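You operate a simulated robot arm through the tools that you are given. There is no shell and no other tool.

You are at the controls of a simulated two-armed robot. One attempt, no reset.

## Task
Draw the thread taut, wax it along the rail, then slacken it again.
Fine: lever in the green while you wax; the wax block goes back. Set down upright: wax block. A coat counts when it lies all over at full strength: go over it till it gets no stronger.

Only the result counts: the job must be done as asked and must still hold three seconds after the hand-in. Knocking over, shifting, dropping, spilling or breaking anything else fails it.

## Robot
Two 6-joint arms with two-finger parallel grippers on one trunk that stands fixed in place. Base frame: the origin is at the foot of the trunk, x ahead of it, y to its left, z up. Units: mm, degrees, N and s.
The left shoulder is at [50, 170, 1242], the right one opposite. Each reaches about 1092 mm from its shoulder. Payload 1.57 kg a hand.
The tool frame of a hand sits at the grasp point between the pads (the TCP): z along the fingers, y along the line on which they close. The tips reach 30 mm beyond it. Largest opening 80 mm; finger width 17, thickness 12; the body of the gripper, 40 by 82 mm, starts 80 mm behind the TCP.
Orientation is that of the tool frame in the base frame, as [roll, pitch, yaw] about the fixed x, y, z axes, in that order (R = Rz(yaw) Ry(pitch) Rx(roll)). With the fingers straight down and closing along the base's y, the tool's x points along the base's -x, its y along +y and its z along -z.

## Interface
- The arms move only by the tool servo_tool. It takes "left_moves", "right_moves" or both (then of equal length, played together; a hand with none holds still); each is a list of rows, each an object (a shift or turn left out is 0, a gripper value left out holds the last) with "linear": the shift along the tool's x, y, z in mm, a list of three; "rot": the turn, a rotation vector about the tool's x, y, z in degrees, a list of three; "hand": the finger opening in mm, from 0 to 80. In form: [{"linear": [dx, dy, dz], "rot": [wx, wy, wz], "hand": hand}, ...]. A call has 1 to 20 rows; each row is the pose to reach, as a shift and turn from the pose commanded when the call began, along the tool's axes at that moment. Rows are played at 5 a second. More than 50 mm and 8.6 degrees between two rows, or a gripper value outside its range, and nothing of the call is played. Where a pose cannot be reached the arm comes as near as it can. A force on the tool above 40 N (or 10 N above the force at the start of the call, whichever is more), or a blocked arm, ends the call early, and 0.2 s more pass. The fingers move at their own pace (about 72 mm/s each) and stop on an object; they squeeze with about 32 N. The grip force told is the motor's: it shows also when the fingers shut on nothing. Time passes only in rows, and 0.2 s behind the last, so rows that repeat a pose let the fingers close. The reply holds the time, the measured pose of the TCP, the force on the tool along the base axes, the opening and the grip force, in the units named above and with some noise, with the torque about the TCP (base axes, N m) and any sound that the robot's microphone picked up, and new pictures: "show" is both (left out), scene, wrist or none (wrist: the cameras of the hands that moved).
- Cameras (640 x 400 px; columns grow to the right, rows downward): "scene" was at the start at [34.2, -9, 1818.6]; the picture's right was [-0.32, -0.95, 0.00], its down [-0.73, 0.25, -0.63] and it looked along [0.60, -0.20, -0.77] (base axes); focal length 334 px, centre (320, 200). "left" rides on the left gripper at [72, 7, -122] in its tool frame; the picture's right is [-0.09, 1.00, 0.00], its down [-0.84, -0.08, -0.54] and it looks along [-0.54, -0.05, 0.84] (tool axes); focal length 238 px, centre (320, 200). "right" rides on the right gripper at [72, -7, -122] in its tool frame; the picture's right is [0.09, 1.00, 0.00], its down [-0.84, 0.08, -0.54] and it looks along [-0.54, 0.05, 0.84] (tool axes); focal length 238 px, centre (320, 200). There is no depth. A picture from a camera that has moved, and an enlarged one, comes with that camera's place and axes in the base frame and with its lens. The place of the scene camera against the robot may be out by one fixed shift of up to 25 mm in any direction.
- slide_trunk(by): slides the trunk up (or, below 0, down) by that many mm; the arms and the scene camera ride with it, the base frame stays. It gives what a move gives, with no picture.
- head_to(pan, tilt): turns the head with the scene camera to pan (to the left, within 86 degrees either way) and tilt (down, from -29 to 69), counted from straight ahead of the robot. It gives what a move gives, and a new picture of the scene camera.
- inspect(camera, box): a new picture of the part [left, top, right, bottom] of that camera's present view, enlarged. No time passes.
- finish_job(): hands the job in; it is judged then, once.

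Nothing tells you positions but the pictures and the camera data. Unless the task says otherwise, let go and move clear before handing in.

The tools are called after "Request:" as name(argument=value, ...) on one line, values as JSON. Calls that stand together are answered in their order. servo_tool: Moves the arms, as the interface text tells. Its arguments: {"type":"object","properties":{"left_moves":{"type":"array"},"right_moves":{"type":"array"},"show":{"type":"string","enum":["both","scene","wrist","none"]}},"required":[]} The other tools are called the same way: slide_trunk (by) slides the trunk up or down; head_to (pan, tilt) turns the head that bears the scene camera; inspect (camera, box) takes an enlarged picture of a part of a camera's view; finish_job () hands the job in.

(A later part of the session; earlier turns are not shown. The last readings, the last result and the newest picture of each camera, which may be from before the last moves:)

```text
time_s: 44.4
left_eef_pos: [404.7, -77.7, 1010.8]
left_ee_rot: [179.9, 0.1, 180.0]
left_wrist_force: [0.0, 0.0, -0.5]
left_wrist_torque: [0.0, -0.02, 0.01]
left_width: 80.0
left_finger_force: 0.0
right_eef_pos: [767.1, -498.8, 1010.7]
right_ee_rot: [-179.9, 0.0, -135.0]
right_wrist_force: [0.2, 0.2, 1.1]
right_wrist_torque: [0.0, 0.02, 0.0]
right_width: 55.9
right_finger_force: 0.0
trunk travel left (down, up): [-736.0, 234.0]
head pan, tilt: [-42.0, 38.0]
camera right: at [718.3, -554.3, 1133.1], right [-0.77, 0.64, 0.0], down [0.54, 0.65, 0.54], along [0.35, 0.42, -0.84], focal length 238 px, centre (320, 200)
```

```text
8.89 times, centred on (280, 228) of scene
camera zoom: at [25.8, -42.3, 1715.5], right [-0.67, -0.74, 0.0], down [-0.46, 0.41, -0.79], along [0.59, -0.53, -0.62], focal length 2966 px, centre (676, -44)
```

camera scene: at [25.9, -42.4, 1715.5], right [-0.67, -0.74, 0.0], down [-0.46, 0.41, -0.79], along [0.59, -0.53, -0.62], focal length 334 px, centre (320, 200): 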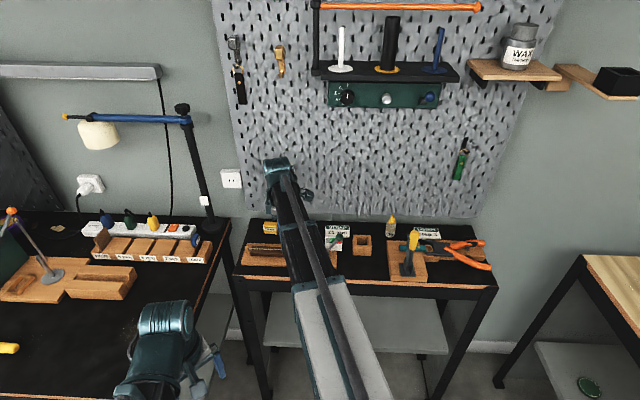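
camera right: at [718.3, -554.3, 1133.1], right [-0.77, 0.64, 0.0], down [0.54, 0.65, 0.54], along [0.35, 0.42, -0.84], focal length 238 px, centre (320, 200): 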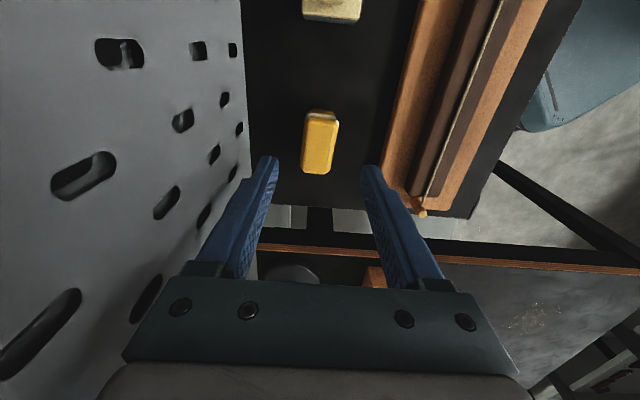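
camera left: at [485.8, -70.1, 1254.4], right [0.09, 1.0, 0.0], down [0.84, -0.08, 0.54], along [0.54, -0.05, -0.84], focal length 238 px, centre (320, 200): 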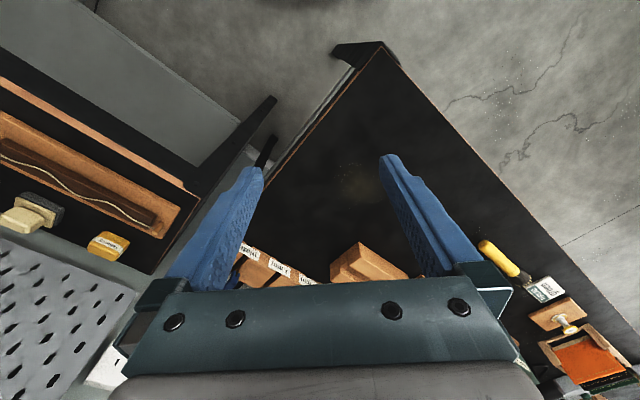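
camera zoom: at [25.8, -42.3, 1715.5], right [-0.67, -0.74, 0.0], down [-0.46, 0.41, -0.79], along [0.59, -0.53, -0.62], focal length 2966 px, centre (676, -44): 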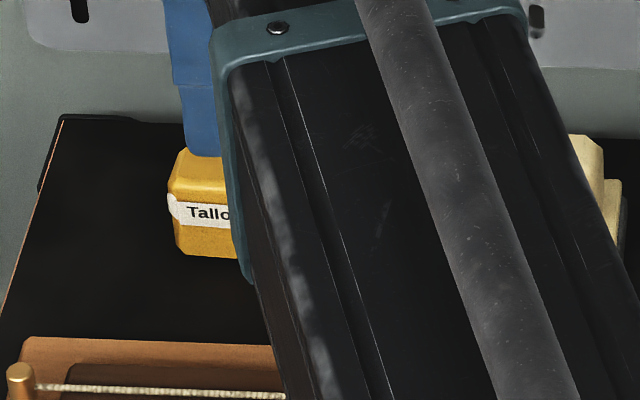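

The block is still upright at about (765, -501), turned by about 3°. I'll turn the hand to match, centre on it, and lower to a deeper grip than before.

Request:
servo_tool(right_moves=[{"linear": [1.5, -0.5, 0], "rot": [0, 0, 1.5]}, {"linear": [3, -1, 0], "rot": [0, 0, 3]}, {"linear": [3, -1, 0], "rot": [0, 0, 3]}], show="none")

Request:
slide_trunk(by=-64)

Request:
slide_trunk(by=-4)

Request:
inspect(camera="right", box=[220, 110, 420, 260])

Request:
inspect(camera="scene", box=[255, 190, 315, 235])

```text
time_s: 45.2
left_eef_pos: [404.0, -77.4, 1010.2]
left_ee_rot: [180.0, 0.1, 179.9]
left_wrist_force: [0.3, 0.3, 0.6]
left_wrist_torque: [-0.01, 0.01, -0.01]
left_width: 80.0
left_finger_force: 0.1
right_eef_pos: [762.8, -501.7, 1010.8]
right_ee_rot: [-179.9, 0.0, -138.1]
right_wrist_force: [-0.5, 0.3, 0.6]
right_wrist_torque: [-0.04, -0.01, -0.04]
right_width: 55.9
right_finger_force: 0.1
trunk travel left (down, up): [-736.0, 234.0]
head pan, tilt: [-42.0, 38.0]
```

```text
time_s: 46.2
left_eef_pos: [403.1, -77.5, 947.5]
left_ee_rot: [-179.9, 0.1, 180.0]
left_wrist_force: [-0.2, -0.1, -0.1]
left_wrist_torque: [0.03, 0.02, -0.02]
left_width: 80.0
left_finger_force: 0.0
right_eef_pos: [762.8, -502.0, 946.7]
right_ee_rot: [-180.0, 0.1, -137.9]
right_wrist_force: [0.1, 0.0, 0.2]
right_wrist_torque: [0.03, 0.02, 0.03]
right_width: 55.9
right_finger_force: 0.1
trunk travel left (down, up): [-672.0, 298.0]
head pan, tilt: [-42.0, 38.0]
```

```text
time_s: 46.8
left_eef_pos: [403.9, -77.7, 943.4]
left_ee_rot: [-179.9, 0.0, 180.0]
left_wrist_force: [0.1, -0.1, 0.0]
left_wrist_torque: [0.02, 0.01, 0.0]
left_width: 80.0
left_finger_force: 0.1
right_eef_pos: [763.9, -502.5, 943.6]
right_ee_rot: [-179.9, 0.1, -138.1]
right_wrist_force: [0.6, 0.1, 0.0]
right_wrist_torque: [0.01, 0.02, 0.0]
right_width: 56.1
right_finger_force: 0.1
trunk travel left (down, up): [-668.0, 302.0]
head pan, tilt: [-42.0, 38.0]
```

```text
2.67 times, centred on (320, 185) of right
camera zoom: at [714.2, -554.9, 1065.1], right [-0.73, 0.68, 0.0], down [0.57, 0.62, 0.54], along [0.37, 0.4, -0.84], focal length 636 px, centre (320, 240)
```

zoom: 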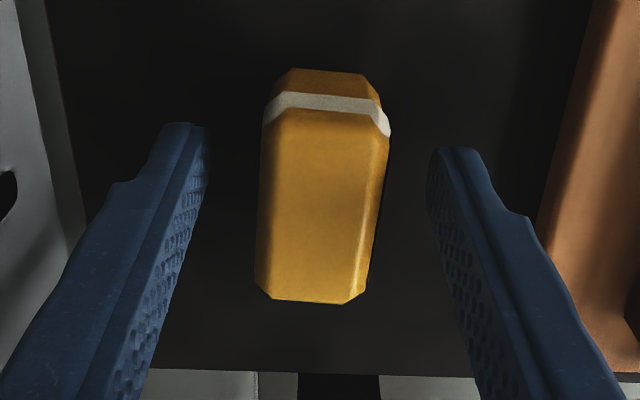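

```text
8.89 times, centred on (285, 212) of scene
camera zoom: at [25.8, -42.3, 1647.5], right [-0.67, -0.74, 0.0], down [-0.46, 0.41, -0.79], along [0.59, -0.53, -0.62], focal length 2966 px, centre (631, 89)
```

zoom: 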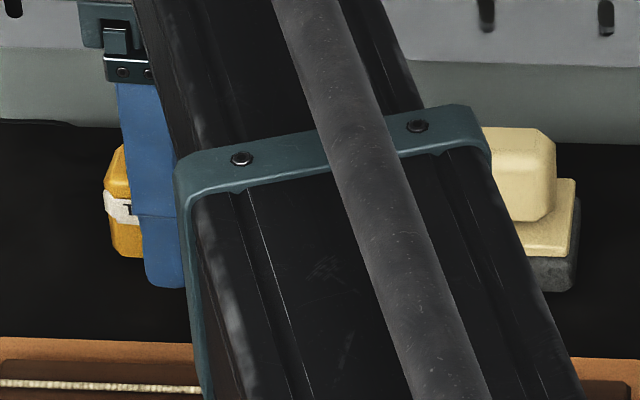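

The block is centred and the tips are just above the bench. I'll close, then lift only a few millimetres and check that it comes along.

Request:
servo_tool(right_moves=[{"hand": 46}, {"hand": 40}, {"hand": 36}, {"hand": 32}, {"hand": 28}, {"hand": 20}, {"hand": 10}, {"hand": 0}, {"hand": 0}, {"hand": 0}, {"hand": 0}], show="none")

Request:
slide_trunk(by=4)

Request:
inspect(camera="right", box=[220, 110, 420, 260])

Request:
inspect(camera="scene", box=[255, 190, 315, 235])

```text
time_s: 49.2
left_eef_pos: [403.9, -77.7, 944.0]
left_ee_rot: [179.9, 0.1, 179.9]
left_wrist_force: [-0.1, 0.0, -0.8]
left_wrist_torque: [-0.03, -0.02, -0.02]
left_width: 80.0
left_finger_force: 0.1
right_eef_pos: [763.2, -502.8, 943.0]
right_ee_rot: [-179.9, 0.0, -138.0]
right_wrist_force: [0.3, 0.6, 0.6]
right_wrist_torque: [0.0, 0.01, -0.03]
right_width: 26.8
right_finger_force: 31.6
trunk travel left (down, up): [-668.0, 302.0]
head pan, tilt: [-42.0, 38.0]
```

```text
time_s: 49.7
left_eef_pos: [404.1, -76.6, 946.9]
left_ee_rot: [-180.0, 0.1, -180.0]
left_wrist_force: [-0.1, 0.8, 0.4]
left_wrist_torque: [-0.02, 0.02, 0.0]
left_width: 79.9
left_finger_force: 0.1
right_eef_pos: [763.9, -502.4, 947.6]
right_ee_rot: [-180.0, 0.1, -138.0]
right_wrist_force: [0.2, 0.1, -0.9]
right_wrist_torque: [-0.01, -0.01, 0.04]
right_width: 27.2
right_finger_force: 32.4
trunk travel left (down, up): [-672.0, 298.0]
head pan, tilt: [-42.0, 38.0]
```

```text
2.67 times, centred on (320, 185) of right
camera zoom: at [714.4, -555.0, 1068.9], right [-0.73, 0.68, 0.0], down [0.57, 0.62, 0.54], along [0.37, 0.4, -0.84], focal length 636 px, centre (320, 240)
```

zoom: 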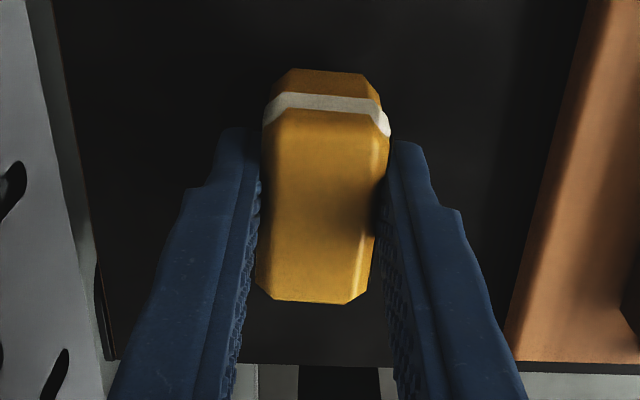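

```text
8.89 times, centred on (285, 212) of scene
camera zoom: at [26.1, -42.5, 1651.5], right [-0.67, -0.74, 0.0], down [-0.46, 0.41, -0.79], along [0.59, -0.53, -0.62], focal length 2966 px, centre (631, 89)
```

zoom: 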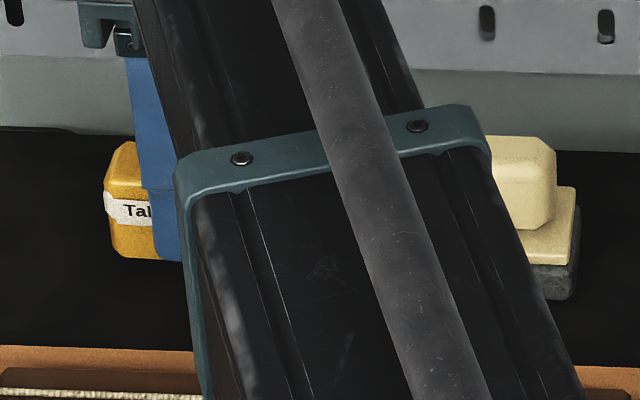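

The block now rises with the hand. I'll lift in small steps and watch the grip width.

Request:
slide_trunk(by=8)

Request:
slide_trunk(by=10)

Request:
slide_trunk(by=10)

Request:
inspect(camera="right", box=[220, 110, 420, 260])

```text
time_s: 50.3
left_eef_pos: [404.5, -77.2, 955.1]
left_ee_rot: [-180.0, 0.1, -180.0]
left_wrist_force: [0.2, 0.0, -0.2]
left_wrist_torque: [-0.03, -0.01, 0.0]
left_width: 79.9
left_finger_force: 0.0
right_eef_pos: [763.9, -501.6, 955.8]
right_ee_rot: [-179.9, 0.0, -138.1]
right_wrist_force: [0.1, 0.8, 0.1]
right_wrist_torque: [0.01, -0.01, -0.01]
right_width: 26.8
right_finger_force: 32.1
trunk travel left (down, up): [-680.0, 290.0]
head pan, tilt: [-42.0, 38.0]
```

```text
time_s: 50.8
left_eef_pos: [403.0, -77.6, 964.9]
left_ee_rot: [179.9, 0.0, 180.0]
left_wrist_force: [-0.3, 0.5, 0.2]
left_wrist_torque: [-0.02, -0.01, 0.01]
left_width: 80.0
left_finger_force: 0.2
right_eef_pos: [763.4, -501.5, 964.2]
right_ee_rot: [-179.8, 0.0, -138.0]
right_wrist_force: [0.1, 0.7, -0.7]
right_wrist_torque: [-0.02, 0.01, -0.02]
right_width: 27.1
right_finger_force: 31.7
trunk travel left (down, up): [-690.0, 280.0]
head pan, tilt: [-42.0, 38.0]
```

```text
time_s: 51.4
left_eef_pos: [404.0, -76.1, 974.5]
left_ee_rot: [-179.9, 0.1, 180.0]
left_wrist_force: [0.6, -0.3, -0.6]
left_wrist_torque: [0.01, 0.03, -0.01]
left_width: 80.0
left_finger_force: 0.1
right_eef_pos: [764.3, -501.5, 976.1]
right_ee_rot: [-179.9, 0.0, -138.0]
right_wrist_force: [-0.4, -0.6, -0.5]
right_wrist_torque: [0.0, 0.03, -0.01]
right_width: 26.9
right_finger_force: 32.4
trunk travel left (down, up): [-700.0, 270.0]
head pan, tilt: [-42.0, 38.0]
```

```text
2.67 times, centred on (320, 185) of right
camera zoom: at [714.4, -555.0, 1096.9], right [-0.73, 0.68, 0.0], down [0.57, 0.62, 0.54], along [0.37, 0.4, -0.84], focal length 636 px, centre (320, 240)
```

zoom: 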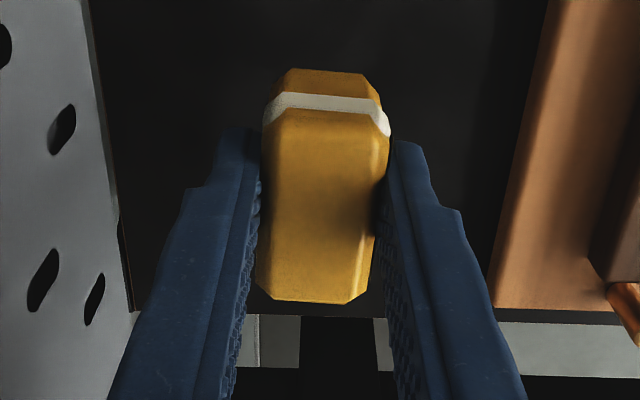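

The block is held firmly. I'll raise 20 mm more, then carry it over the middle of the rail with the hand squared to -135°.

Request:
slide_trunk(by=10)

Request:
slide_trunk(by=10)

Request:
servo_tool(right_moves=[{"linear": [3, 5, 0], "rot": [0, 0, -0.3]}, {"linear": [8, 13, 0], "rot": [0, 0, -0.6]}, {"linear": [15, 25, 0], "rot": [0, 0, -1]}, {"linear": [23, 38, 0], "rot": [0, 0, -1.4]}, {"linear": [31, 51, 0], "rot": [0, 0, -1.8]}, {"linear": [39, 65, 0], "rot": [0, 0, -2.2]}, {"linear": [47, 78, 0], "rot": [0, 0, -2.6]}, {"linear": [55, 91, 0], "rot": [0, 0, -3]}, {"linear": [61, 102, 0], "rot": [0, 0, -3]}, {"linear": [64.7, 107.6, 0], "rot": [0, 0, -3]}, {"linear": [64.7, 107.6, 0], "rot": [0, 0, -3]}], show="both")

Request:
inspect(camera="right", box=[220, 60, 420, 260])

Request:
inspect(camera="scene", box=[230, 190, 370, 290])

```text
time_s: 52.0
left_eef_pos: [404.4, -77.0, 985.4]
left_ee_rot: [179.9, 0.1, -180.0]
left_wrist_force: [-0.9, 0.6, -0.4]
left_wrist_torque: [-0.01, -0.03, -0.02]
left_width: 80.0
left_finger_force: 0.2
right_eef_pos: [764.6, -500.6, 984.3]
right_ee_rot: [-179.9, 0.0, -138.0]
right_wrist_force: [-0.5, 0.3, 1.0]
right_wrist_torque: [-0.01, 0.02, 0.0]
right_width: 26.9
right_finger_force: 32.3
trunk travel left (down, up): [-710.0, 260.0]
head pan, tilt: [-42.0, 38.0]
```

```text
time_s: 52.6
left_eef_pos: [405.1, -77.0, 995.1]
left_ee_rot: [-180.0, 0.0, -180.0]
left_wrist_force: [-0.2, 1.0, 0.4]
left_wrist_torque: [-0.01, 0.0, 0.04]
left_width: 80.1
left_finger_force: 0.1
right_eef_pos: [764.1, -502.5, 995.1]
right_ee_rot: [-179.9, 0.1, -138.0]
right_wrist_force: [-1.0, 0.7, -0.1]
right_wrist_torque: [0.01, -0.01, 0.01]
right_width: 27.1
right_finger_force: 31.9
trunk travel left (down, up): [-720.0, 250.0]
head pan, tilt: [-42.0, 38.0]
```

```text
time_s: 55.0
left_eef_pos: [403.5, -77.1, 995.3]
left_ee_rot: [-180.0, 0.0, 180.0]
left_wrist_force: [-0.2, -0.8, -0.1]
left_wrist_torque: [-0.01, 0.03, -0.01]
left_width: 80.4
left_finger_force: 0.1
right_eef_pos: [643.2, -464.9, 995.3]
right_ee_rot: [-179.9, -0.1, -135.0]
right_wrist_force: [-0.4, -0.2, 0.2]
right_wrist_torque: [0.02, 0.01, -0.01]
right_width: 27.1
right_finger_force: 32.0
trunk travel left (down, up): [-720.0, 250.0]
head pan, tilt: [-42.0, 38.0]
camera scene: at [25.9, -42.4, 1699.5], right [-0.67, -0.74, 0.0], down [-0.46, 0.41, -0.79], along [0.59, -0.53, -0.62], focal length 334 px, centre (320, 200)
camera right: at [596.8, -519.8, 1117.1], right [-0.77, 0.64, 0.0], down [0.54, 0.65, 0.54], along [0.35, 0.42, -0.84], focal length 238 px, centre (320, 200)
```

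scene: 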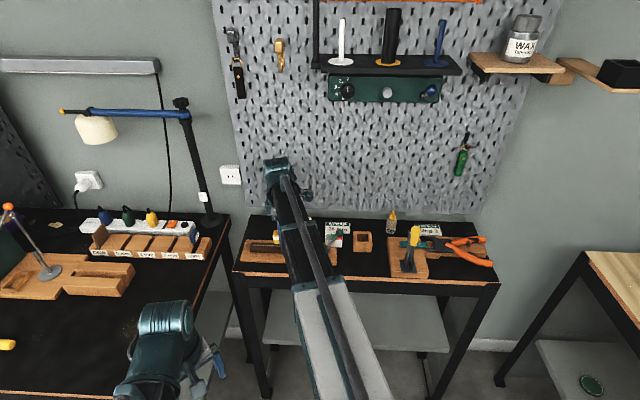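
right: 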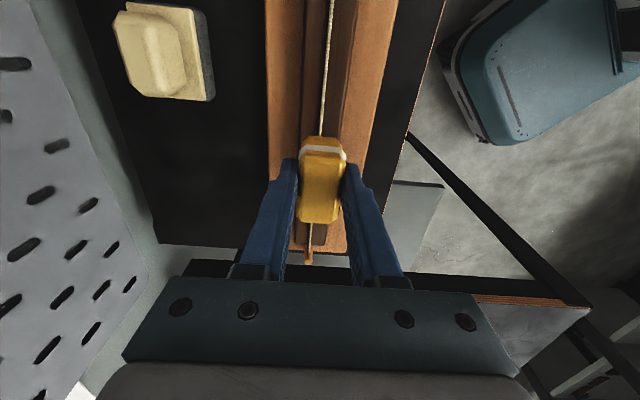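

```text
2.00 times, centred on (320, 160) of right
camera zoom: at [596.8, -519.8, 1117.1], right [-0.77, 0.64, 0.0], down [0.54, 0.65, 0.54], along [0.35, 0.42, -0.84], focal length 477 px, centre (320, 280)
```

zoom: 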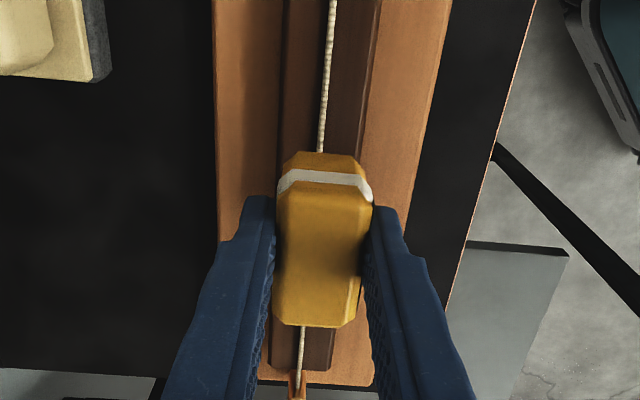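

```text
4.00 times, centred on (300, 240) of scene
camera zoom: at [25.9, -42.4, 1699.5], right [-0.67, -0.74, 0.0], down [-0.46, 0.41, -0.79], along [0.59, -0.53, -0.62], focal length 1335 px, centre (400, 40)
```

zoom: 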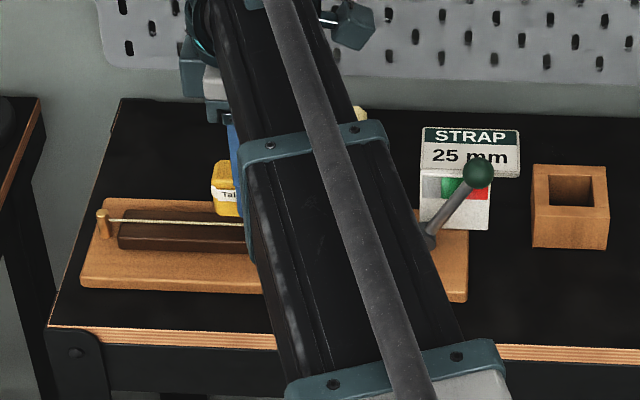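

The block hangs right above the thread. I'll lower in small steps and watch the vertical force for contact.

Request:
slide_trunk(by=-15)

Request:
inspect(camera="scene", box=[255, 215, 315, 260])

Request:
inspect(camera="right", box=[270, 110, 370, 240])

```text
time_s: 55.6
left_eef_pos: [404.4, -78.2, 980.2]
left_ee_rot: [-180.0, 0.2, 179.9]
left_wrist_force: [-1.0, 0.0, -0.5]
left_wrist_torque: [-0.02, 0.0, 0.0]
left_width: 79.7
left_finger_force: 0.1
right_eef_pos: [643.9, -463.6, 980.1]
right_ee_rot: [-179.9, 0.1, -135.0]
right_wrist_force: [0.0, -0.1, -0.1]
right_wrist_torque: [0.02, 0.03, 0.03]
right_width: 26.9
right_finger_force: 32.6
trunk travel left (down, up): [-705.0, 265.0]
head pan, tilt: [-42.0, 38.0]
```

```text
8.89 times, centred on (285, 238) of scene
camera zoom: at [25.7, -42.3, 1684.5], right [-0.67, -0.74, 0.0], down [-0.46, 0.41, -0.79], along [0.59, -0.53, -0.62], focal length 2966 px, centre (631, -133)
```

zoom: 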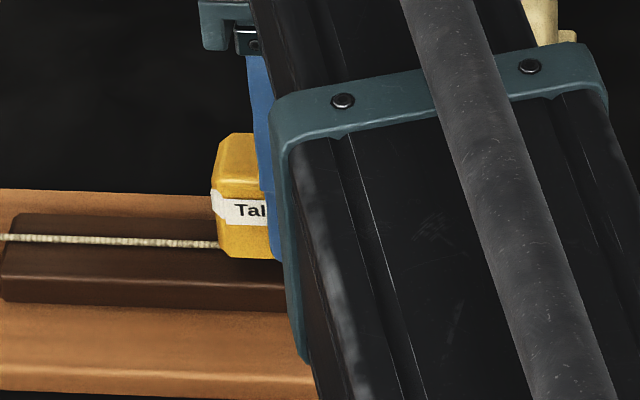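

```text
3.08 times, centred on (320, 175) of right
camera zoom: at [596.7, -519.7, 1102.1], right [-0.77, 0.64, 0.0], down [0.54, 0.65, 0.54], along [0.35, 0.42, -0.84], focal length 733 px, centre (320, 277)
```

zoom: 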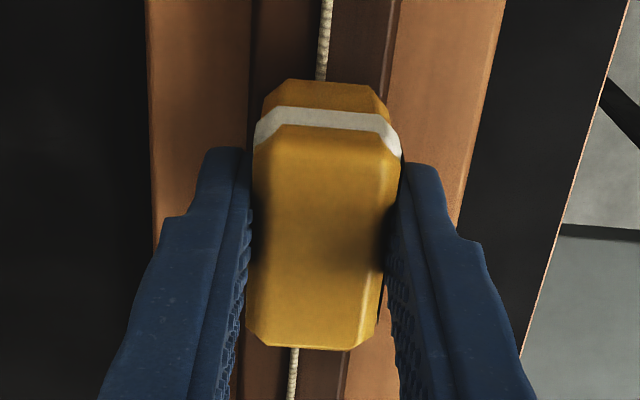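

The block's bottom looks about 3–4 mm above the thread. I'll lower by 2 mm, then 1 mm at a time.

Request:
slide_trunk(by=-2)

Request:
slide_trunk(by=-1)

Request:
slide_trunk(by=-1)

Request:
inspect(camera="scene", box=[255, 215, 315, 260])

```text
time_s: 56.1
left_eef_pos: [403.4, -78.8, 977.9]
left_ee_rot: [180.0, 0.1, -179.9]
left_wrist_force: [1.0, -0.4, 0.2]
left_wrist_torque: [-0.04, 0.0, 0.01]
left_width: 80.0
left_finger_force: 0.1
right_eef_pos: [643.6, -463.8, 978.2]
right_ee_rot: [-179.9, 0.0, -135.0]
right_wrist_force: [0.2, 0.0, -0.7]
right_wrist_torque: [-0.02, -0.03, 0.0]
right_width: 26.7
right_finger_force: 31.9
trunk travel left (down, up): [-703.0, 267.0]
head pan, tilt: [-42.0, 38.0]
```

```text
time_s: 56.6
left_eef_pos: [403.8, -78.5, 978.1]
left_ee_rot: [179.9, 0.0, -179.9]
left_wrist_force: [1.3, -0.2, 0.3]
left_wrist_torque: [-0.02, 0.01, -0.03]
left_width: 80.2
left_finger_force: 0.1
right_eef_pos: [643.4, -464.8, 977.4]
right_ee_rot: [-179.9, 0.1, -135.0]
right_wrist_force: [0.1, 0.0, -1.0]
right_wrist_torque: [0.04, -0.01, 0.01]
right_width: 26.8
right_finger_force: 31.9
trunk travel left (down, up): [-702.0, 268.0]
head pan, tilt: [-42.0, 38.0]
```

```text
time_s: 57.1
left_eef_pos: [403.4, -77.8, 976.1]
left_ee_rot: [180.0, 0.2, 179.9]
left_wrist_force: [0.8, 0.0, 0.7]
left_wrist_torque: [0.02, -0.05, -0.01]
left_width: 79.9
left_finger_force: 0.0
right_eef_pos: [643.8, -464.5, 976.4]
right_ee_rot: [-179.9, 0.0, -134.9]
right_wrist_force: [0.0, 0.0, -1.5]
right_wrist_torque: [-0.01, 0.0, -0.01]
right_width: 26.7
right_finger_force: 32.1
trunk travel left (down, up): [-701.0, 269.0]
head pan, tilt: [-42.0, 38.0]
```

```text
8.89 times, centred on (285, 238) of scene
camera zoom: at [25.9, -42.4, 1680.5], right [-0.67, -0.74, 0.0], down [-0.46, 0.41, -0.79], along [0.59, -0.53, -0.62], focal length 2966 px, centre (631, -133)
```

zoom: 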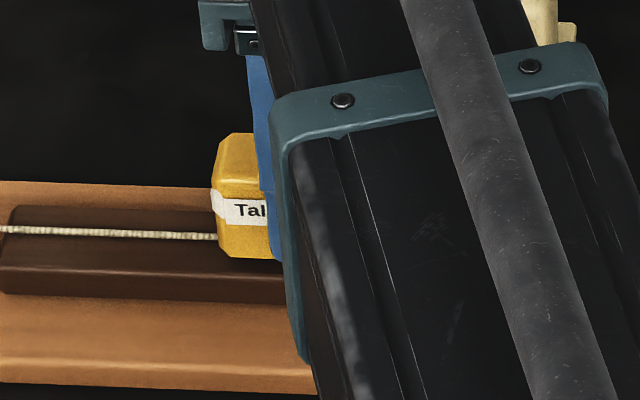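

The block's bottom looks about level with the thread now, with only ~1 N on the hand. I'll go down one more millimetre at a time.

Request:
slide_trunk(by=-1)

Request:
slide_trunk(by=-1)

```text
time_s: 57.7
left_eef_pos: [402.7, -77.5, 975.6]
left_ee_rot: [-179.9, 0.2, -180.0]
left_wrist_force: [-0.1, 0.5, -0.1]
left_wrist_torque: [0.04, -0.01, -0.04]
left_width: 80.2
left_finger_force: 0.1
right_eef_pos: [644.2, -464.1, 974.6]
right_ee_rot: [-179.9, 0.0, -135.0]
right_wrist_force: [0.0, 0.5, -0.9]
right_wrist_torque: [0.02, 0.0, 0.0]
right_width: 26.9
right_finger_force: 31.6
trunk travel left (down, up): [-700.0, 270.0]
head pan, tilt: [-42.0, 38.0]
```

```text
time_s: 58.2
left_eef_pos: [404.5, -77.1, 973.4]
left_ee_rot: [-180.0, 0.1, 180.0]
left_wrist_force: [-0.3, 0.0, -0.5]
left_wrist_torque: [0.0, -0.01, 0.01]
left_width: 79.8
left_finger_force: 0.1
right_eef_pos: [643.9, -465.0, 974.5]
right_ee_rot: [-179.9, 0.1, -134.9]
right_wrist_force: [-0.2, -0.5, 0.3]
right_wrist_torque: [0.0, -0.02, -0.01]
right_width: 27.0
right_finger_force: 32.0
trunk travel left (down, up): [-699.0, 271.0]
head pan, tilt: [-42.0, 38.0]
```

No clear contact force yet, so I'll look again before going further.

Request:
inspect(camera="scene", box=[265, 222, 305, 252])

Request:
slide_trunk(by=-1)

Request:
slide_trunk(by=-1)

Request:
inspect(camera="scene", box=[265, 222, 305, 252])

```text
13.33 times, centred on (285, 237) of scene
camera zoom: at [25.9, -42.4, 1678.5], right [-0.67, -0.74, 0.0], down [-0.46, 0.41, -0.79], along [0.59, -0.53, -0.62], focal length 4449 px, centre (787, -293)
```

zoom: 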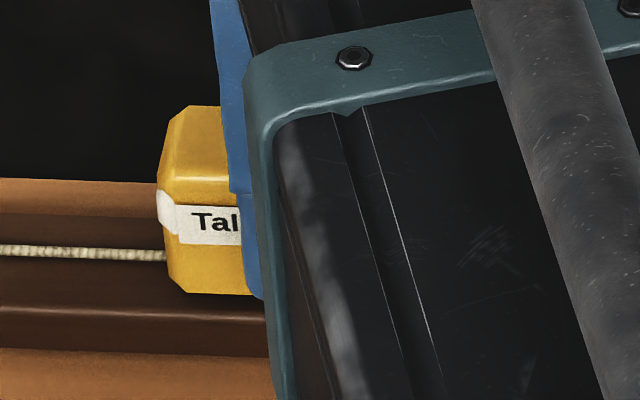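

```text
time_s: 58.7
left_eef_pos: [404.6, -76.8, 972.7]
left_ee_rot: [180.0, 0.1, -179.9]
left_wrist_force: [-0.4, -0.4, -0.1]
left_wrist_torque: [0.0, -0.01, 0.01]
left_width: 79.9
left_finger_force: 0.2
right_eef_pos: [643.2, -465.1, 972.9]
right_ee_rot: [-179.9, 0.1, -135.1]
right_wrist_force: [0.3, -0.6, 0.8]
right_wrist_torque: [0.08, 0.02, -0.06]
right_width: 27.1
right_finger_force: 32.1
trunk travel left (down, up): [-698.0, 272.0]
head pan, tilt: [-42.0, 38.0]
```

```text
time_s: 59.2
left_eef_pos: [403.5, -77.0, 972.6]
left_ee_rot: [-180.0, 0.1, 179.9]
left_wrist_force: [0.2, 0.6, 0.2]
left_wrist_torque: [0.01, -0.01, -0.01]
left_width: 80.1
left_finger_force: 0.2
right_eef_pos: [642.6, -463.8, 972.5]
right_ee_rot: [-179.7, 0.0, -135.1]
right_wrist_force: [2.6, -2.4, 15.0]
right_wrist_torque: [-0.01, -0.09, -0.04]
right_width: 26.8
right_finger_force: 31.9
trunk travel left (down, up): [-697.0, 273.0]
head pan, tilt: [-42.0, 38.0]
```

```text
13.33 times, centred on (285, 237) of scene
camera zoom: at [24.9, -41.6, 1676.8], right [-0.67, -0.74, 0.0], down [-0.46, 0.41, -0.79], along [0.59, -0.53, -0.62], focal length 4449 px, centre (787, -293)
```

zoom: 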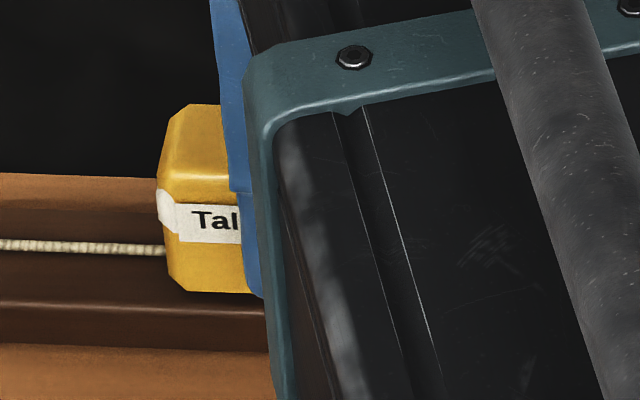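

Contact is found: at this height the hand feels about 15 N, so the block rests on the thread and rail. I'll ease off by half a millimetre and make a first stroke toward the lever end.

Request:
slide_trunk(by=0.5)

Request:
servo_tool(right_moves=[{"linear": [5, 0, 0]}, {"linear": [10, 0, 0]}, {"linear": [15, 0, 0]}, {"linear": [20, 0, 0]}, {"linear": [25, 0, 0]}, {"linear": [30, 0, 0]}, {"linear": [30, 0, 0]}], show="wrist")

Request:
inspect(camera="scene", box=[235, 215, 315, 265])

Request:
inspect(camera="right", box=[270, 60, 370, 260])

```text
time_s: 59.7
left_eef_pos: [404.7, -76.7, 972.3]
left_ee_rot: [-180.0, 0.1, -180.0]
left_wrist_force: [-0.9, -0.7, 0.5]
left_wrist_torque: [-0.03, 0.0, -0.01]
left_width: 80.0
left_finger_force: 0.1
right_eef_pos: [643.8, -464.6, 972.4]
right_ee_rot: [-179.9, 0.1, -135.0]
right_wrist_force: [3.0, -1.8, 11.0]
right_wrist_torque: [-0.01, -0.06, -0.02]
right_width: 27.0
right_finger_force: 31.7
trunk travel left (down, up): [-698.0, 272.0]
head pan, tilt: [-42.0, 38.0]
```

```text
time_s: 61.3
left_eef_pos: [402.7, -76.2, 972.4]
left_ee_rot: [-179.9, 0.1, 179.9]
left_wrist_force: [-0.8, -0.7, 0.0]
left_wrist_torque: [0.02, -0.02, 0.01]
left_width: 79.9
left_finger_force: 0.0
right_eef_pos: [621.8, -485.4, 972.6]
right_ee_rot: [-179.8, 0.0, -135.0]
right_wrist_force: [1.0, 1.9, 6.9]
right_wrist_torque: [0.13, -0.02, -0.02]
right_width: 26.6
right_finger_force: 31.6
trunk travel left (down, up): [-698.0, 272.0]
head pan, tilt: [-42.0, 38.0]
camera right: at [575.3, -540.9, 1095.0], right [-0.77, 0.64, 0.0], down [0.54, 0.65, 0.54], along [0.35, 0.42, -0.84], focal length 238 px, centre (320, 200)
```

right: 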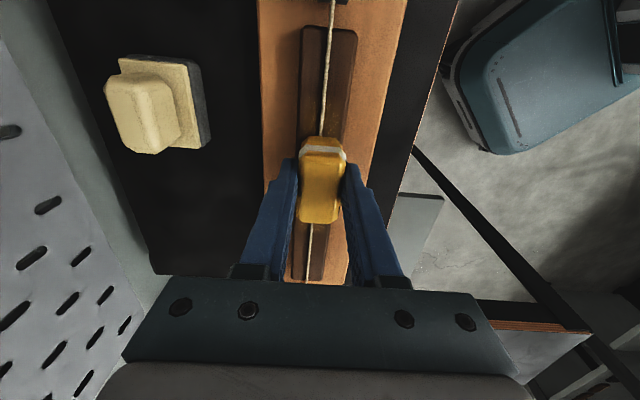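

```text
8.00 times, centred on (275, 240) of scene
camera zoom: at [25.4, -41.7, 1677.1], right [-0.67, -0.74, 0.0], down [-0.46, 0.41, -0.79], along [0.59, -0.53, -0.62], focal length 2669 px, centre (680, -120)
```

zoom: 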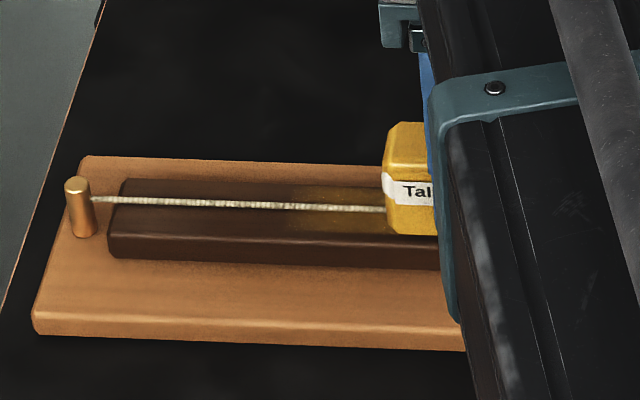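

```text
2.00 times, centred on (320, 160) of right
camera zoom: at [575.3, -540.9, 1095.0], right [-0.77, 0.64, 0.0], down [0.54, 0.65, 0.54], along [0.35, 0.42, -0.84], focal length 477 px, centre (320, 280)
```

zoom: 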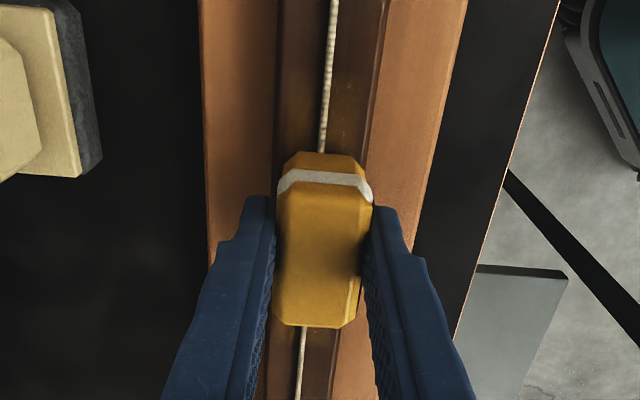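

Wax is showing: a yellowish coat appears on the rail where the block has passed. I'll continue the stroke toward the lever end, staying short of the pivot barrel.

Request:
servo_tool(right_moves=[{"linear": [5, 0, 0]}, {"linear": [10, 0, 0]}, {"linear": [15, 0, 0]}, {"linear": [20, 0, 0]}, {"linear": [25, 0, 0]}, {"linear": [30, 0, 0]}, {"linear": [35, 0, 0]}, {"linear": [40, 0, 0]}, {"linear": [45, 0, 0]}, {"linear": [50, 0, 0]}, {"linear": [55, 0, 0]}, {"linear": [55, 0, 0]}], show="wrist")

Request:
inspect(camera="right", box=[270, 60, 370, 260])

Request:
inspect(camera="scene", box=[235, 215, 375, 275])

```text
time_s: 63.9
left_eef_pos: [403.6, -77.9, 972.7]
left_ee_rot: [-179.9, 0.1, 180.0]
left_wrist_force: [0.5, 0.2, 0.7]
left_wrist_torque: [0.0, -0.03, 0.01]
left_width: 80.1
left_finger_force: 0.1
right_eef_pos: [583.8, -524.6, 973.5]
right_ee_rot: [-179.8, 0.0, -135.0]
right_wrist_force: [1.5, 1.5, 4.6]
right_wrist_torque: [0.07, 0.01, -0.02]
right_width: 26.8
right_finger_force: 31.2
trunk travel left (down, up): [-698.0, 272.0]
head pan, tilt: [-42.0, 38.0]
camera right: at [536.8, -579.1, 1094.9], right [-0.77, 0.64, 0.0], down [0.54, 0.65, 0.54], along [0.35, 0.42, -0.84], focal length 238 px, centre (320, 200)
```

right: 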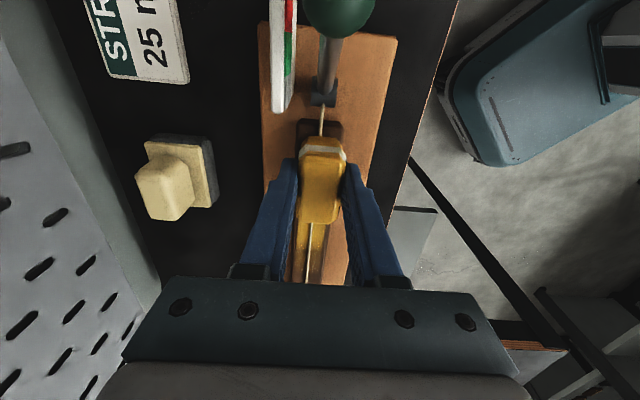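

```text
2.00 times, centred on (320, 160) of right
camera zoom: at [536.8, -579.1, 1094.9], right [-0.77, 0.64, 0.0], down [0.54, 0.65, 0.54], along [0.35, 0.42, -0.84], focal length 477 px, centre (320, 280)
```

zoom: 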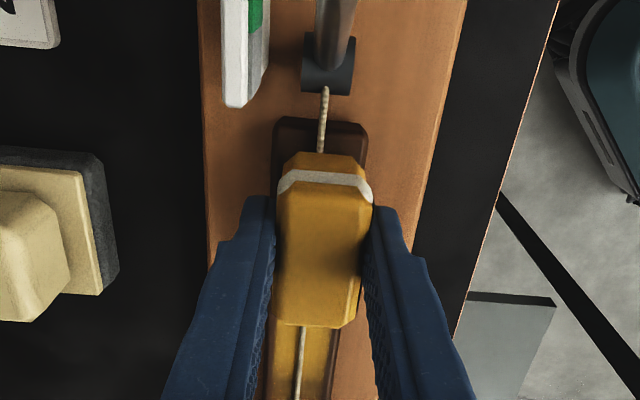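

```text
4.57 times, centred on (305, 245) of scene
camera zoom: at [25.6, -41.8, 1677.1], right [-0.67, -0.74, 0.0], down [-0.46, 0.41, -0.79], along [0.59, -0.53, -0.62], focal length 1525 px, centre (389, -6)
```

zoom: 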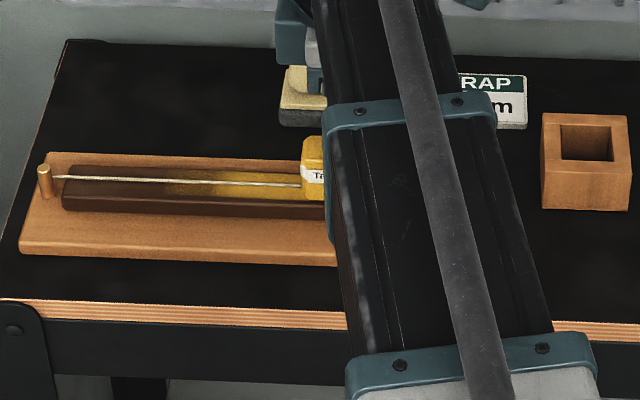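

The coat behind the block is strong. I'll go 8 mm further to cover the rail's lever end, then stroke back along the whole rail toward the post, stopping short of it.

Request:
servo_tool(right_moves=[{"linear": [4, 0, 0]}, {"linear": [8, 0, 0]}, {"linear": [8, 0, 0]}, {"linear": [4, 0, 0]}, {"linear": [8, 0, 0]}, {"linear": [4, 0, 0]}, {"linear": [-4, 0, 0]}, {"linear": [-12, 0, 0]}, {"linear": [-20, 0, 0]}, {"linear": [-28, 0, 0]}, {"linear": [-36, 0, 0]}, {"linear": [-44, 0, 0]}, {"linear": [-52, 0, 0]}, {"linear": [-60, 0, 0]}, {"linear": [-68, 0, 0]}, {"linear": [-76, 0, 0]}, {"linear": [-84, 0, 0]}, {"linear": [-92, 0, 0]}, {"linear": [-100, 0, 0]}], show="wrist")

Request:
inspect(camera="scene", box=[235, 215, 375, 275])

Request:
inspect(camera="right", box=[270, 20, 370, 220])

```text
time_s: 67.9
left_eef_pos: [404.0, -77.2, 973.2]
left_ee_rot: [-180.0, 0.0, -179.9]
left_wrist_force: [-0.4, 0.4, -0.2]
left_wrist_torque: [-0.01, 0.01, -0.02]
left_width: 80.2
left_finger_force: 0.1
right_eef_pos: [653.4, -454.3, 973.7]
right_ee_rot: [-179.9, 0.0, -135.1]
right_wrist_force: [-0.5, -1.0, 3.0]
right_wrist_torque: [0.02, 0.05, 0.04]
right_width: 26.5
right_finger_force: 32.0
trunk travel left (down, up): [-698.0, 272.0]
head pan, tilt: [-42.0, 38.0]
camera right: at [606.4, -508.9, 1094.8], right [-0.77, 0.64, 0.0], down [0.54, 0.65, 0.54], along [0.35, 0.42, -0.84], focal length 238 px, centre (320, 200)
```

right: 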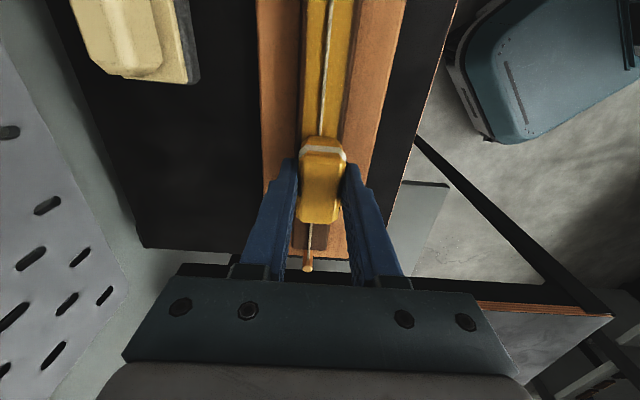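

```text
4.57 times, centred on (305, 245) of scene
camera zoom: at [25.5, -42.2, 1677.1], right [-0.67, -0.74, 0.0], down [-0.46, 0.41, -0.79], along [0.59, -0.53, -0.62], focal length 1525 px, centre (389, -6)
```

zoom: 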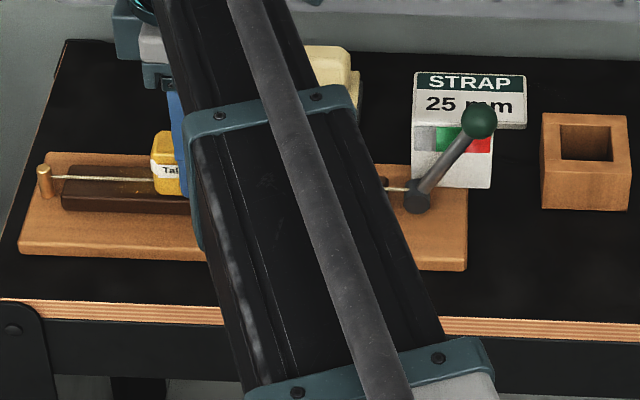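

```text
2.00 times, centred on (320, 120) of right
camera zoom: at [606.4, -508.9, 1094.8], right [-0.77, 0.64, 0.0], down [0.54, 0.65, 0.54], along [0.35, 0.42, -0.84], focal length 477 px, centre (320, 360)
```

zoom: 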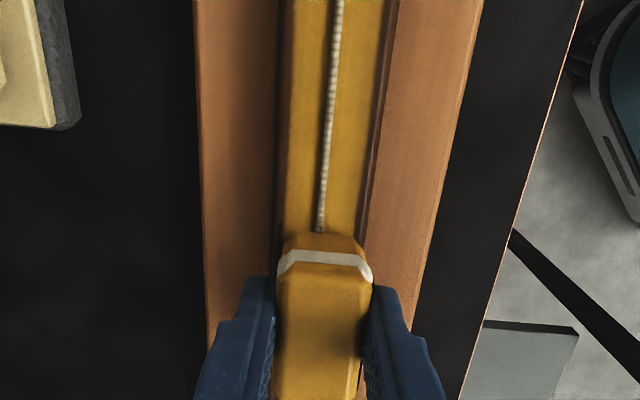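

The rail is turning evenly yellow, and the lever still stands in the green. I'll press slightly more and continue the stroke toward the post.

Request:
slide_trunk(by=-0.4)

Request:
servo_tool(right_moves=[{"linear": [-6, 0, 0]}, {"linear": [-12, 0, 0]}, {"linear": [-18, 0, 0]}, {"linear": [-24, 0, 0]}, {"linear": [-30, 0, 0]}, {"linear": [-36, 0, 0]}, {"linear": [-42, 0, 0]}, {"linear": [-48, 0, 0]}, {"linear": [-54, 0, 0]}, {"linear": [-60, 0, 0]}, {"linear": [-60, 0, 0]}], show="wrist")

Request:
inspect(camera="scene", box=[235, 215, 305, 265])

Request:
inspect(camera="right", box=[270, 20, 370, 270])

```text
time_s: 68.4
left_eef_pos: [403.3, -77.5, 973.5]
left_ee_rot: [-180.0, 0.1, -180.0]
left_wrist_force: [0.8, -0.9, 0.2]
left_wrist_torque: [0.03, 0.0, 0.01]
left_width: 80.0
left_finger_force: 0.1
right_eef_pos: [653.8, -453.5, 972.6]
right_ee_rot: [-179.9, 0.0, -135.0]
right_wrist_force: [0.8, -2.0, 8.8]
right_wrist_torque: [-0.07, 0.0, -0.04]
right_width: 26.9
right_finger_force: 32.0
trunk travel left (down, up): [-697.0, 273.0]
head pan, tilt: [-42.0, 38.0]
```

```text
time_s: 70.8
left_eef_pos: [402.6, -77.0, 972.7]
left_ee_rot: [-180.0, 0.0, 180.0]
left_wrist_force: [-0.2, 0.4, -0.6]
left_wrist_torque: [-0.01, -0.03, 0.01]
left_width: 79.9
left_finger_force: 0.0
right_eef_pos: [694.4, -411.0, 972.5]
right_ee_rot: [-179.9, 0.0, -135.0]
right_wrist_force: [-1.3, -3.1, 8.3]
right_wrist_torque: [-0.05, 0.06, 0.02]
right_width: 26.6
right_finger_force: 31.5
trunk travel left (down, up): [-697.0, 273.0]
head pan, tilt: [-42.0, 38.0]
camera right: at [648.5, -466.7, 1094.7], right [-0.77, 0.64, 0.0], down [0.54, 0.65, 0.54], along [0.35, 0.42, -0.84], focal length 238 px, centre (320, 200)
```

right: 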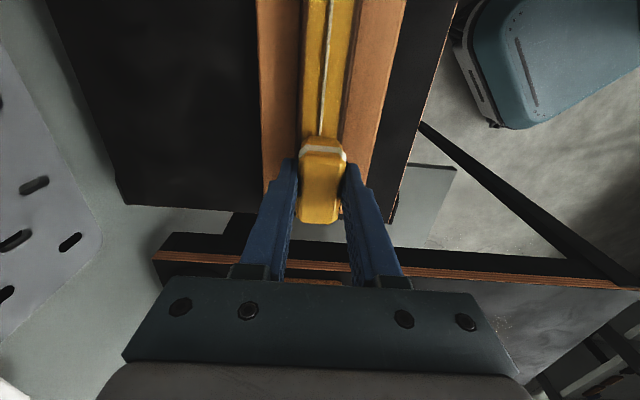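

```text
8.00 times, centred on (270, 240) of scene
camera zoom: at [25.0, -42.2, 1676.7], right [-0.67, -0.74, 0.0], down [-0.46, 0.41, -0.79], along [0.59, -0.53, -0.62], focal length 2669 px, centre (720, -120)
```

zoom: 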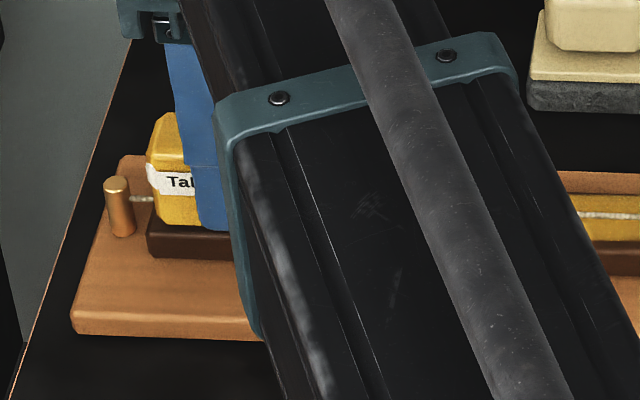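

```text
1.60 times, centred on (320, 145) of right
camera zoom: at [648.5, -466.7, 1094.7], right [-0.77, 0.64, 0.0], down [0.54, 0.65, 0.54], along [0.35, 0.42, -0.84], focal length 381 px, centre (320, 288)
```

zoom: 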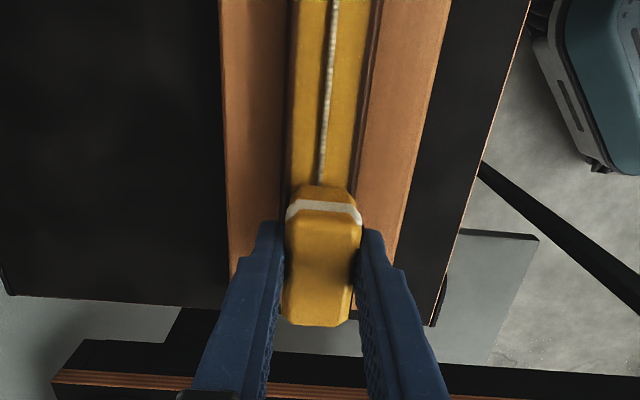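

The block's end is about 4 mm from the post and the rail's end about as far beyond its contact edge. I'll creep 3 mm further, then stroke back toward the lever and look at the coverage.

Request:
servo_tool(right_moves=[{"linear": [-1, 0, 0]}, {"linear": [-2, 0, 0]}, {"linear": [-3, 0, 0]}, {"linear": [-3, 0, 0]}, {"linear": [0, 0, 0]}, {"linear": [-2, 0, 0]}, {"linear": [-3, 0, 0]}, {"linear": [-3, 0, 0]}], show="none")

Request:
inspect(camera="scene", box=[235, 220, 275, 250])

Request:
servo_tool(right_moves=[{"linear": [7, 0, 0]}, {"linear": [14, 0, 0]}, {"linear": [21, 0, 0]}, {"linear": [28, 0, 0]}, {"linear": [35, 0, 0]}, {"linear": [42, 0, 0]}, {"linear": [49, 0, 0]}, {"linear": [56, 0, 0]}, {"linear": [63, 0, 0]}, {"linear": [70, 0, 0]}, {"linear": [77, 0, 0]}, {"linear": [84, 0, 0]}, {"linear": [91, 0, 0]}], show="wrist")

Request:
inspect(camera="scene", box=[235, 215, 305, 265])

```text
time_s: 72.6
left_eef_pos: [403.7, -78.4, 972.4]
left_ee_rot: [-180.0, 0.1, 180.0]
left_wrist_force: [-0.8, 0.7, 0.2]
left_wrist_torque: [-0.01, 0.03, 0.01]
left_width: 79.9
left_finger_force: 0.1
right_eef_pos: [696.6, -409.6, 974.3]
right_ee_rot: [-179.9, 0.0, -134.9]
right_wrist_force: [0.1, -3.6, 8.8]
right_wrist_torque: [-0.03, -0.05, -0.02]
right_width: 27.0
right_finger_force: 31.9
trunk travel left (down, up): [-697.0, 273.0]
head pan, tilt: [-42.0, 38.0]
```

```text
13.33 times, centred on (255, 235) of scene
camera zoom: at [25.0, -42.3, 1676.7], right [-0.67, -0.74, 0.0], down [-0.46, 0.41, -0.79], along [0.59, -0.53, -0.62], focal length 4449 px, centre (1187, -267)
```

zoom: 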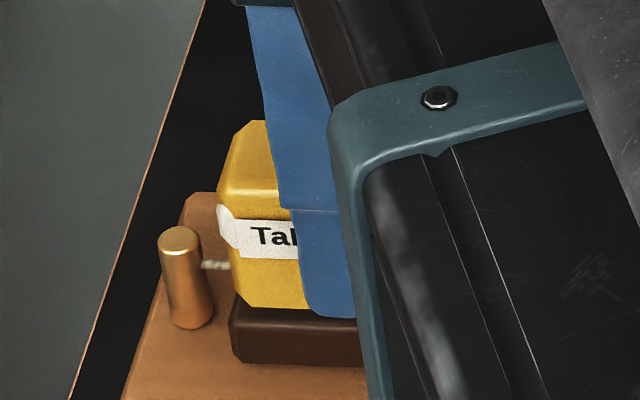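

```text
time_s: 75.4
left_eef_pos: [404.7, -77.4, 972.7]
left_ee_rot: [-179.9, 0.0, -180.0]
left_wrist_force: [0.1, 0.2, 0.2]
left_wrist_torque: [0.03, 0.0, 0.0]
left_width: 79.9
left_finger_force: 0.0
right_eef_pos: [633.3, -473.1, 972.1]
right_ee_rot: [-179.9, 0.0, -134.9]
right_wrist_force: [1.4, 2.1, 4.7]
right_wrist_torque: [0.04, -0.03, 0.0]
right_width: 26.9
right_finger_force: 32.5
trunk travel left (down, up): [-697.0, 273.0]
head pan, tilt: [-42.0, 38.0]
camera right: at [587.1, -528.9, 1094.5], right [-0.77, 0.64, 0.0], down [0.54, 0.65, 0.54], along [0.35, 0.42, -0.84], focal length 238 px, centre (320, 200)
```

right: 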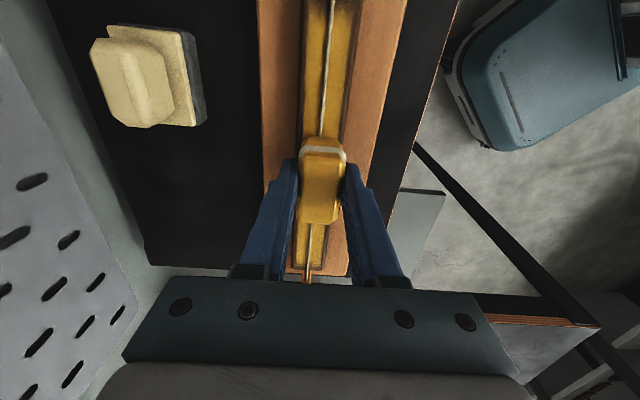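

```text
8.00 times, centred on (270, 240) of scene
camera zoom: at [25.5, -41.8, 1676.7], right [-0.67, -0.74, 0.0], down [-0.46, 0.41, -0.79], along [0.59, -0.53, -0.62], focal length 2669 px, centre (720, -120)
```

zoom: 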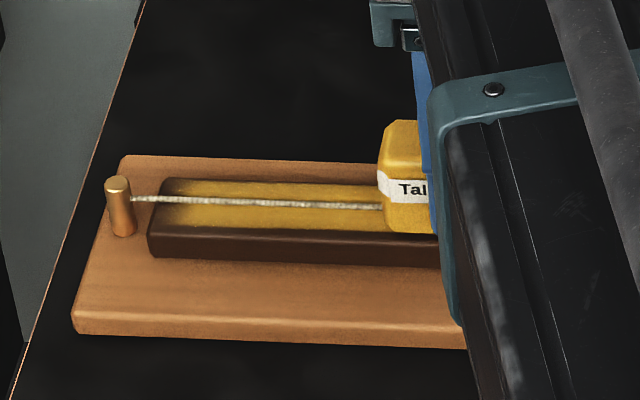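

The coat is strong but looks thinner in the last few millimetres at the post end. I'll zoom in there.

Request:
inspect(camera="scene", box=[245, 228, 285, 253])

Request:
inspect(camera="right", box=[280, 210, 350, 280])

```text
16.00 times, centred on (265, 240) of scene
camera zoom: at [25.5, -41.8, 1676.7], right [-0.67, -0.74, 0.0], down [-0.46, 0.41, -0.79], along [0.59, -0.53, -0.62], focal length 5339 px, centre (1200, -448)
```

zoom: 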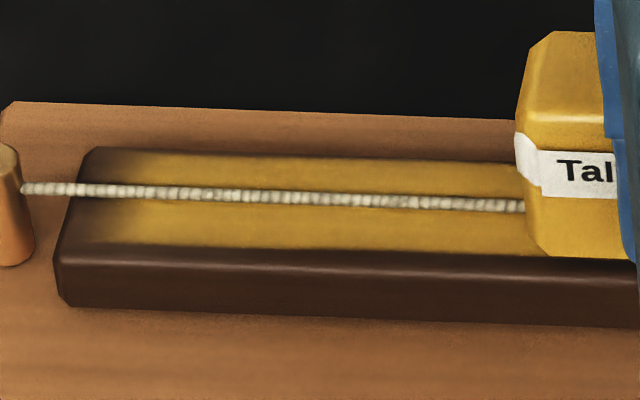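

```text
5.71 times, centred on (315, 245) of right
camera zoom: at [587.1, -528.9, 1094.5], right [-0.77, 0.64, 0.0], down [0.54, 0.65, 0.54], along [0.35, 0.42, -0.84], focal length 1362 px, centre (349, -57)
```

zoom: 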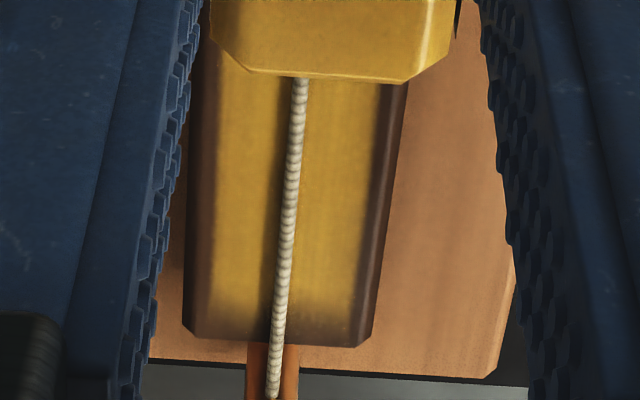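

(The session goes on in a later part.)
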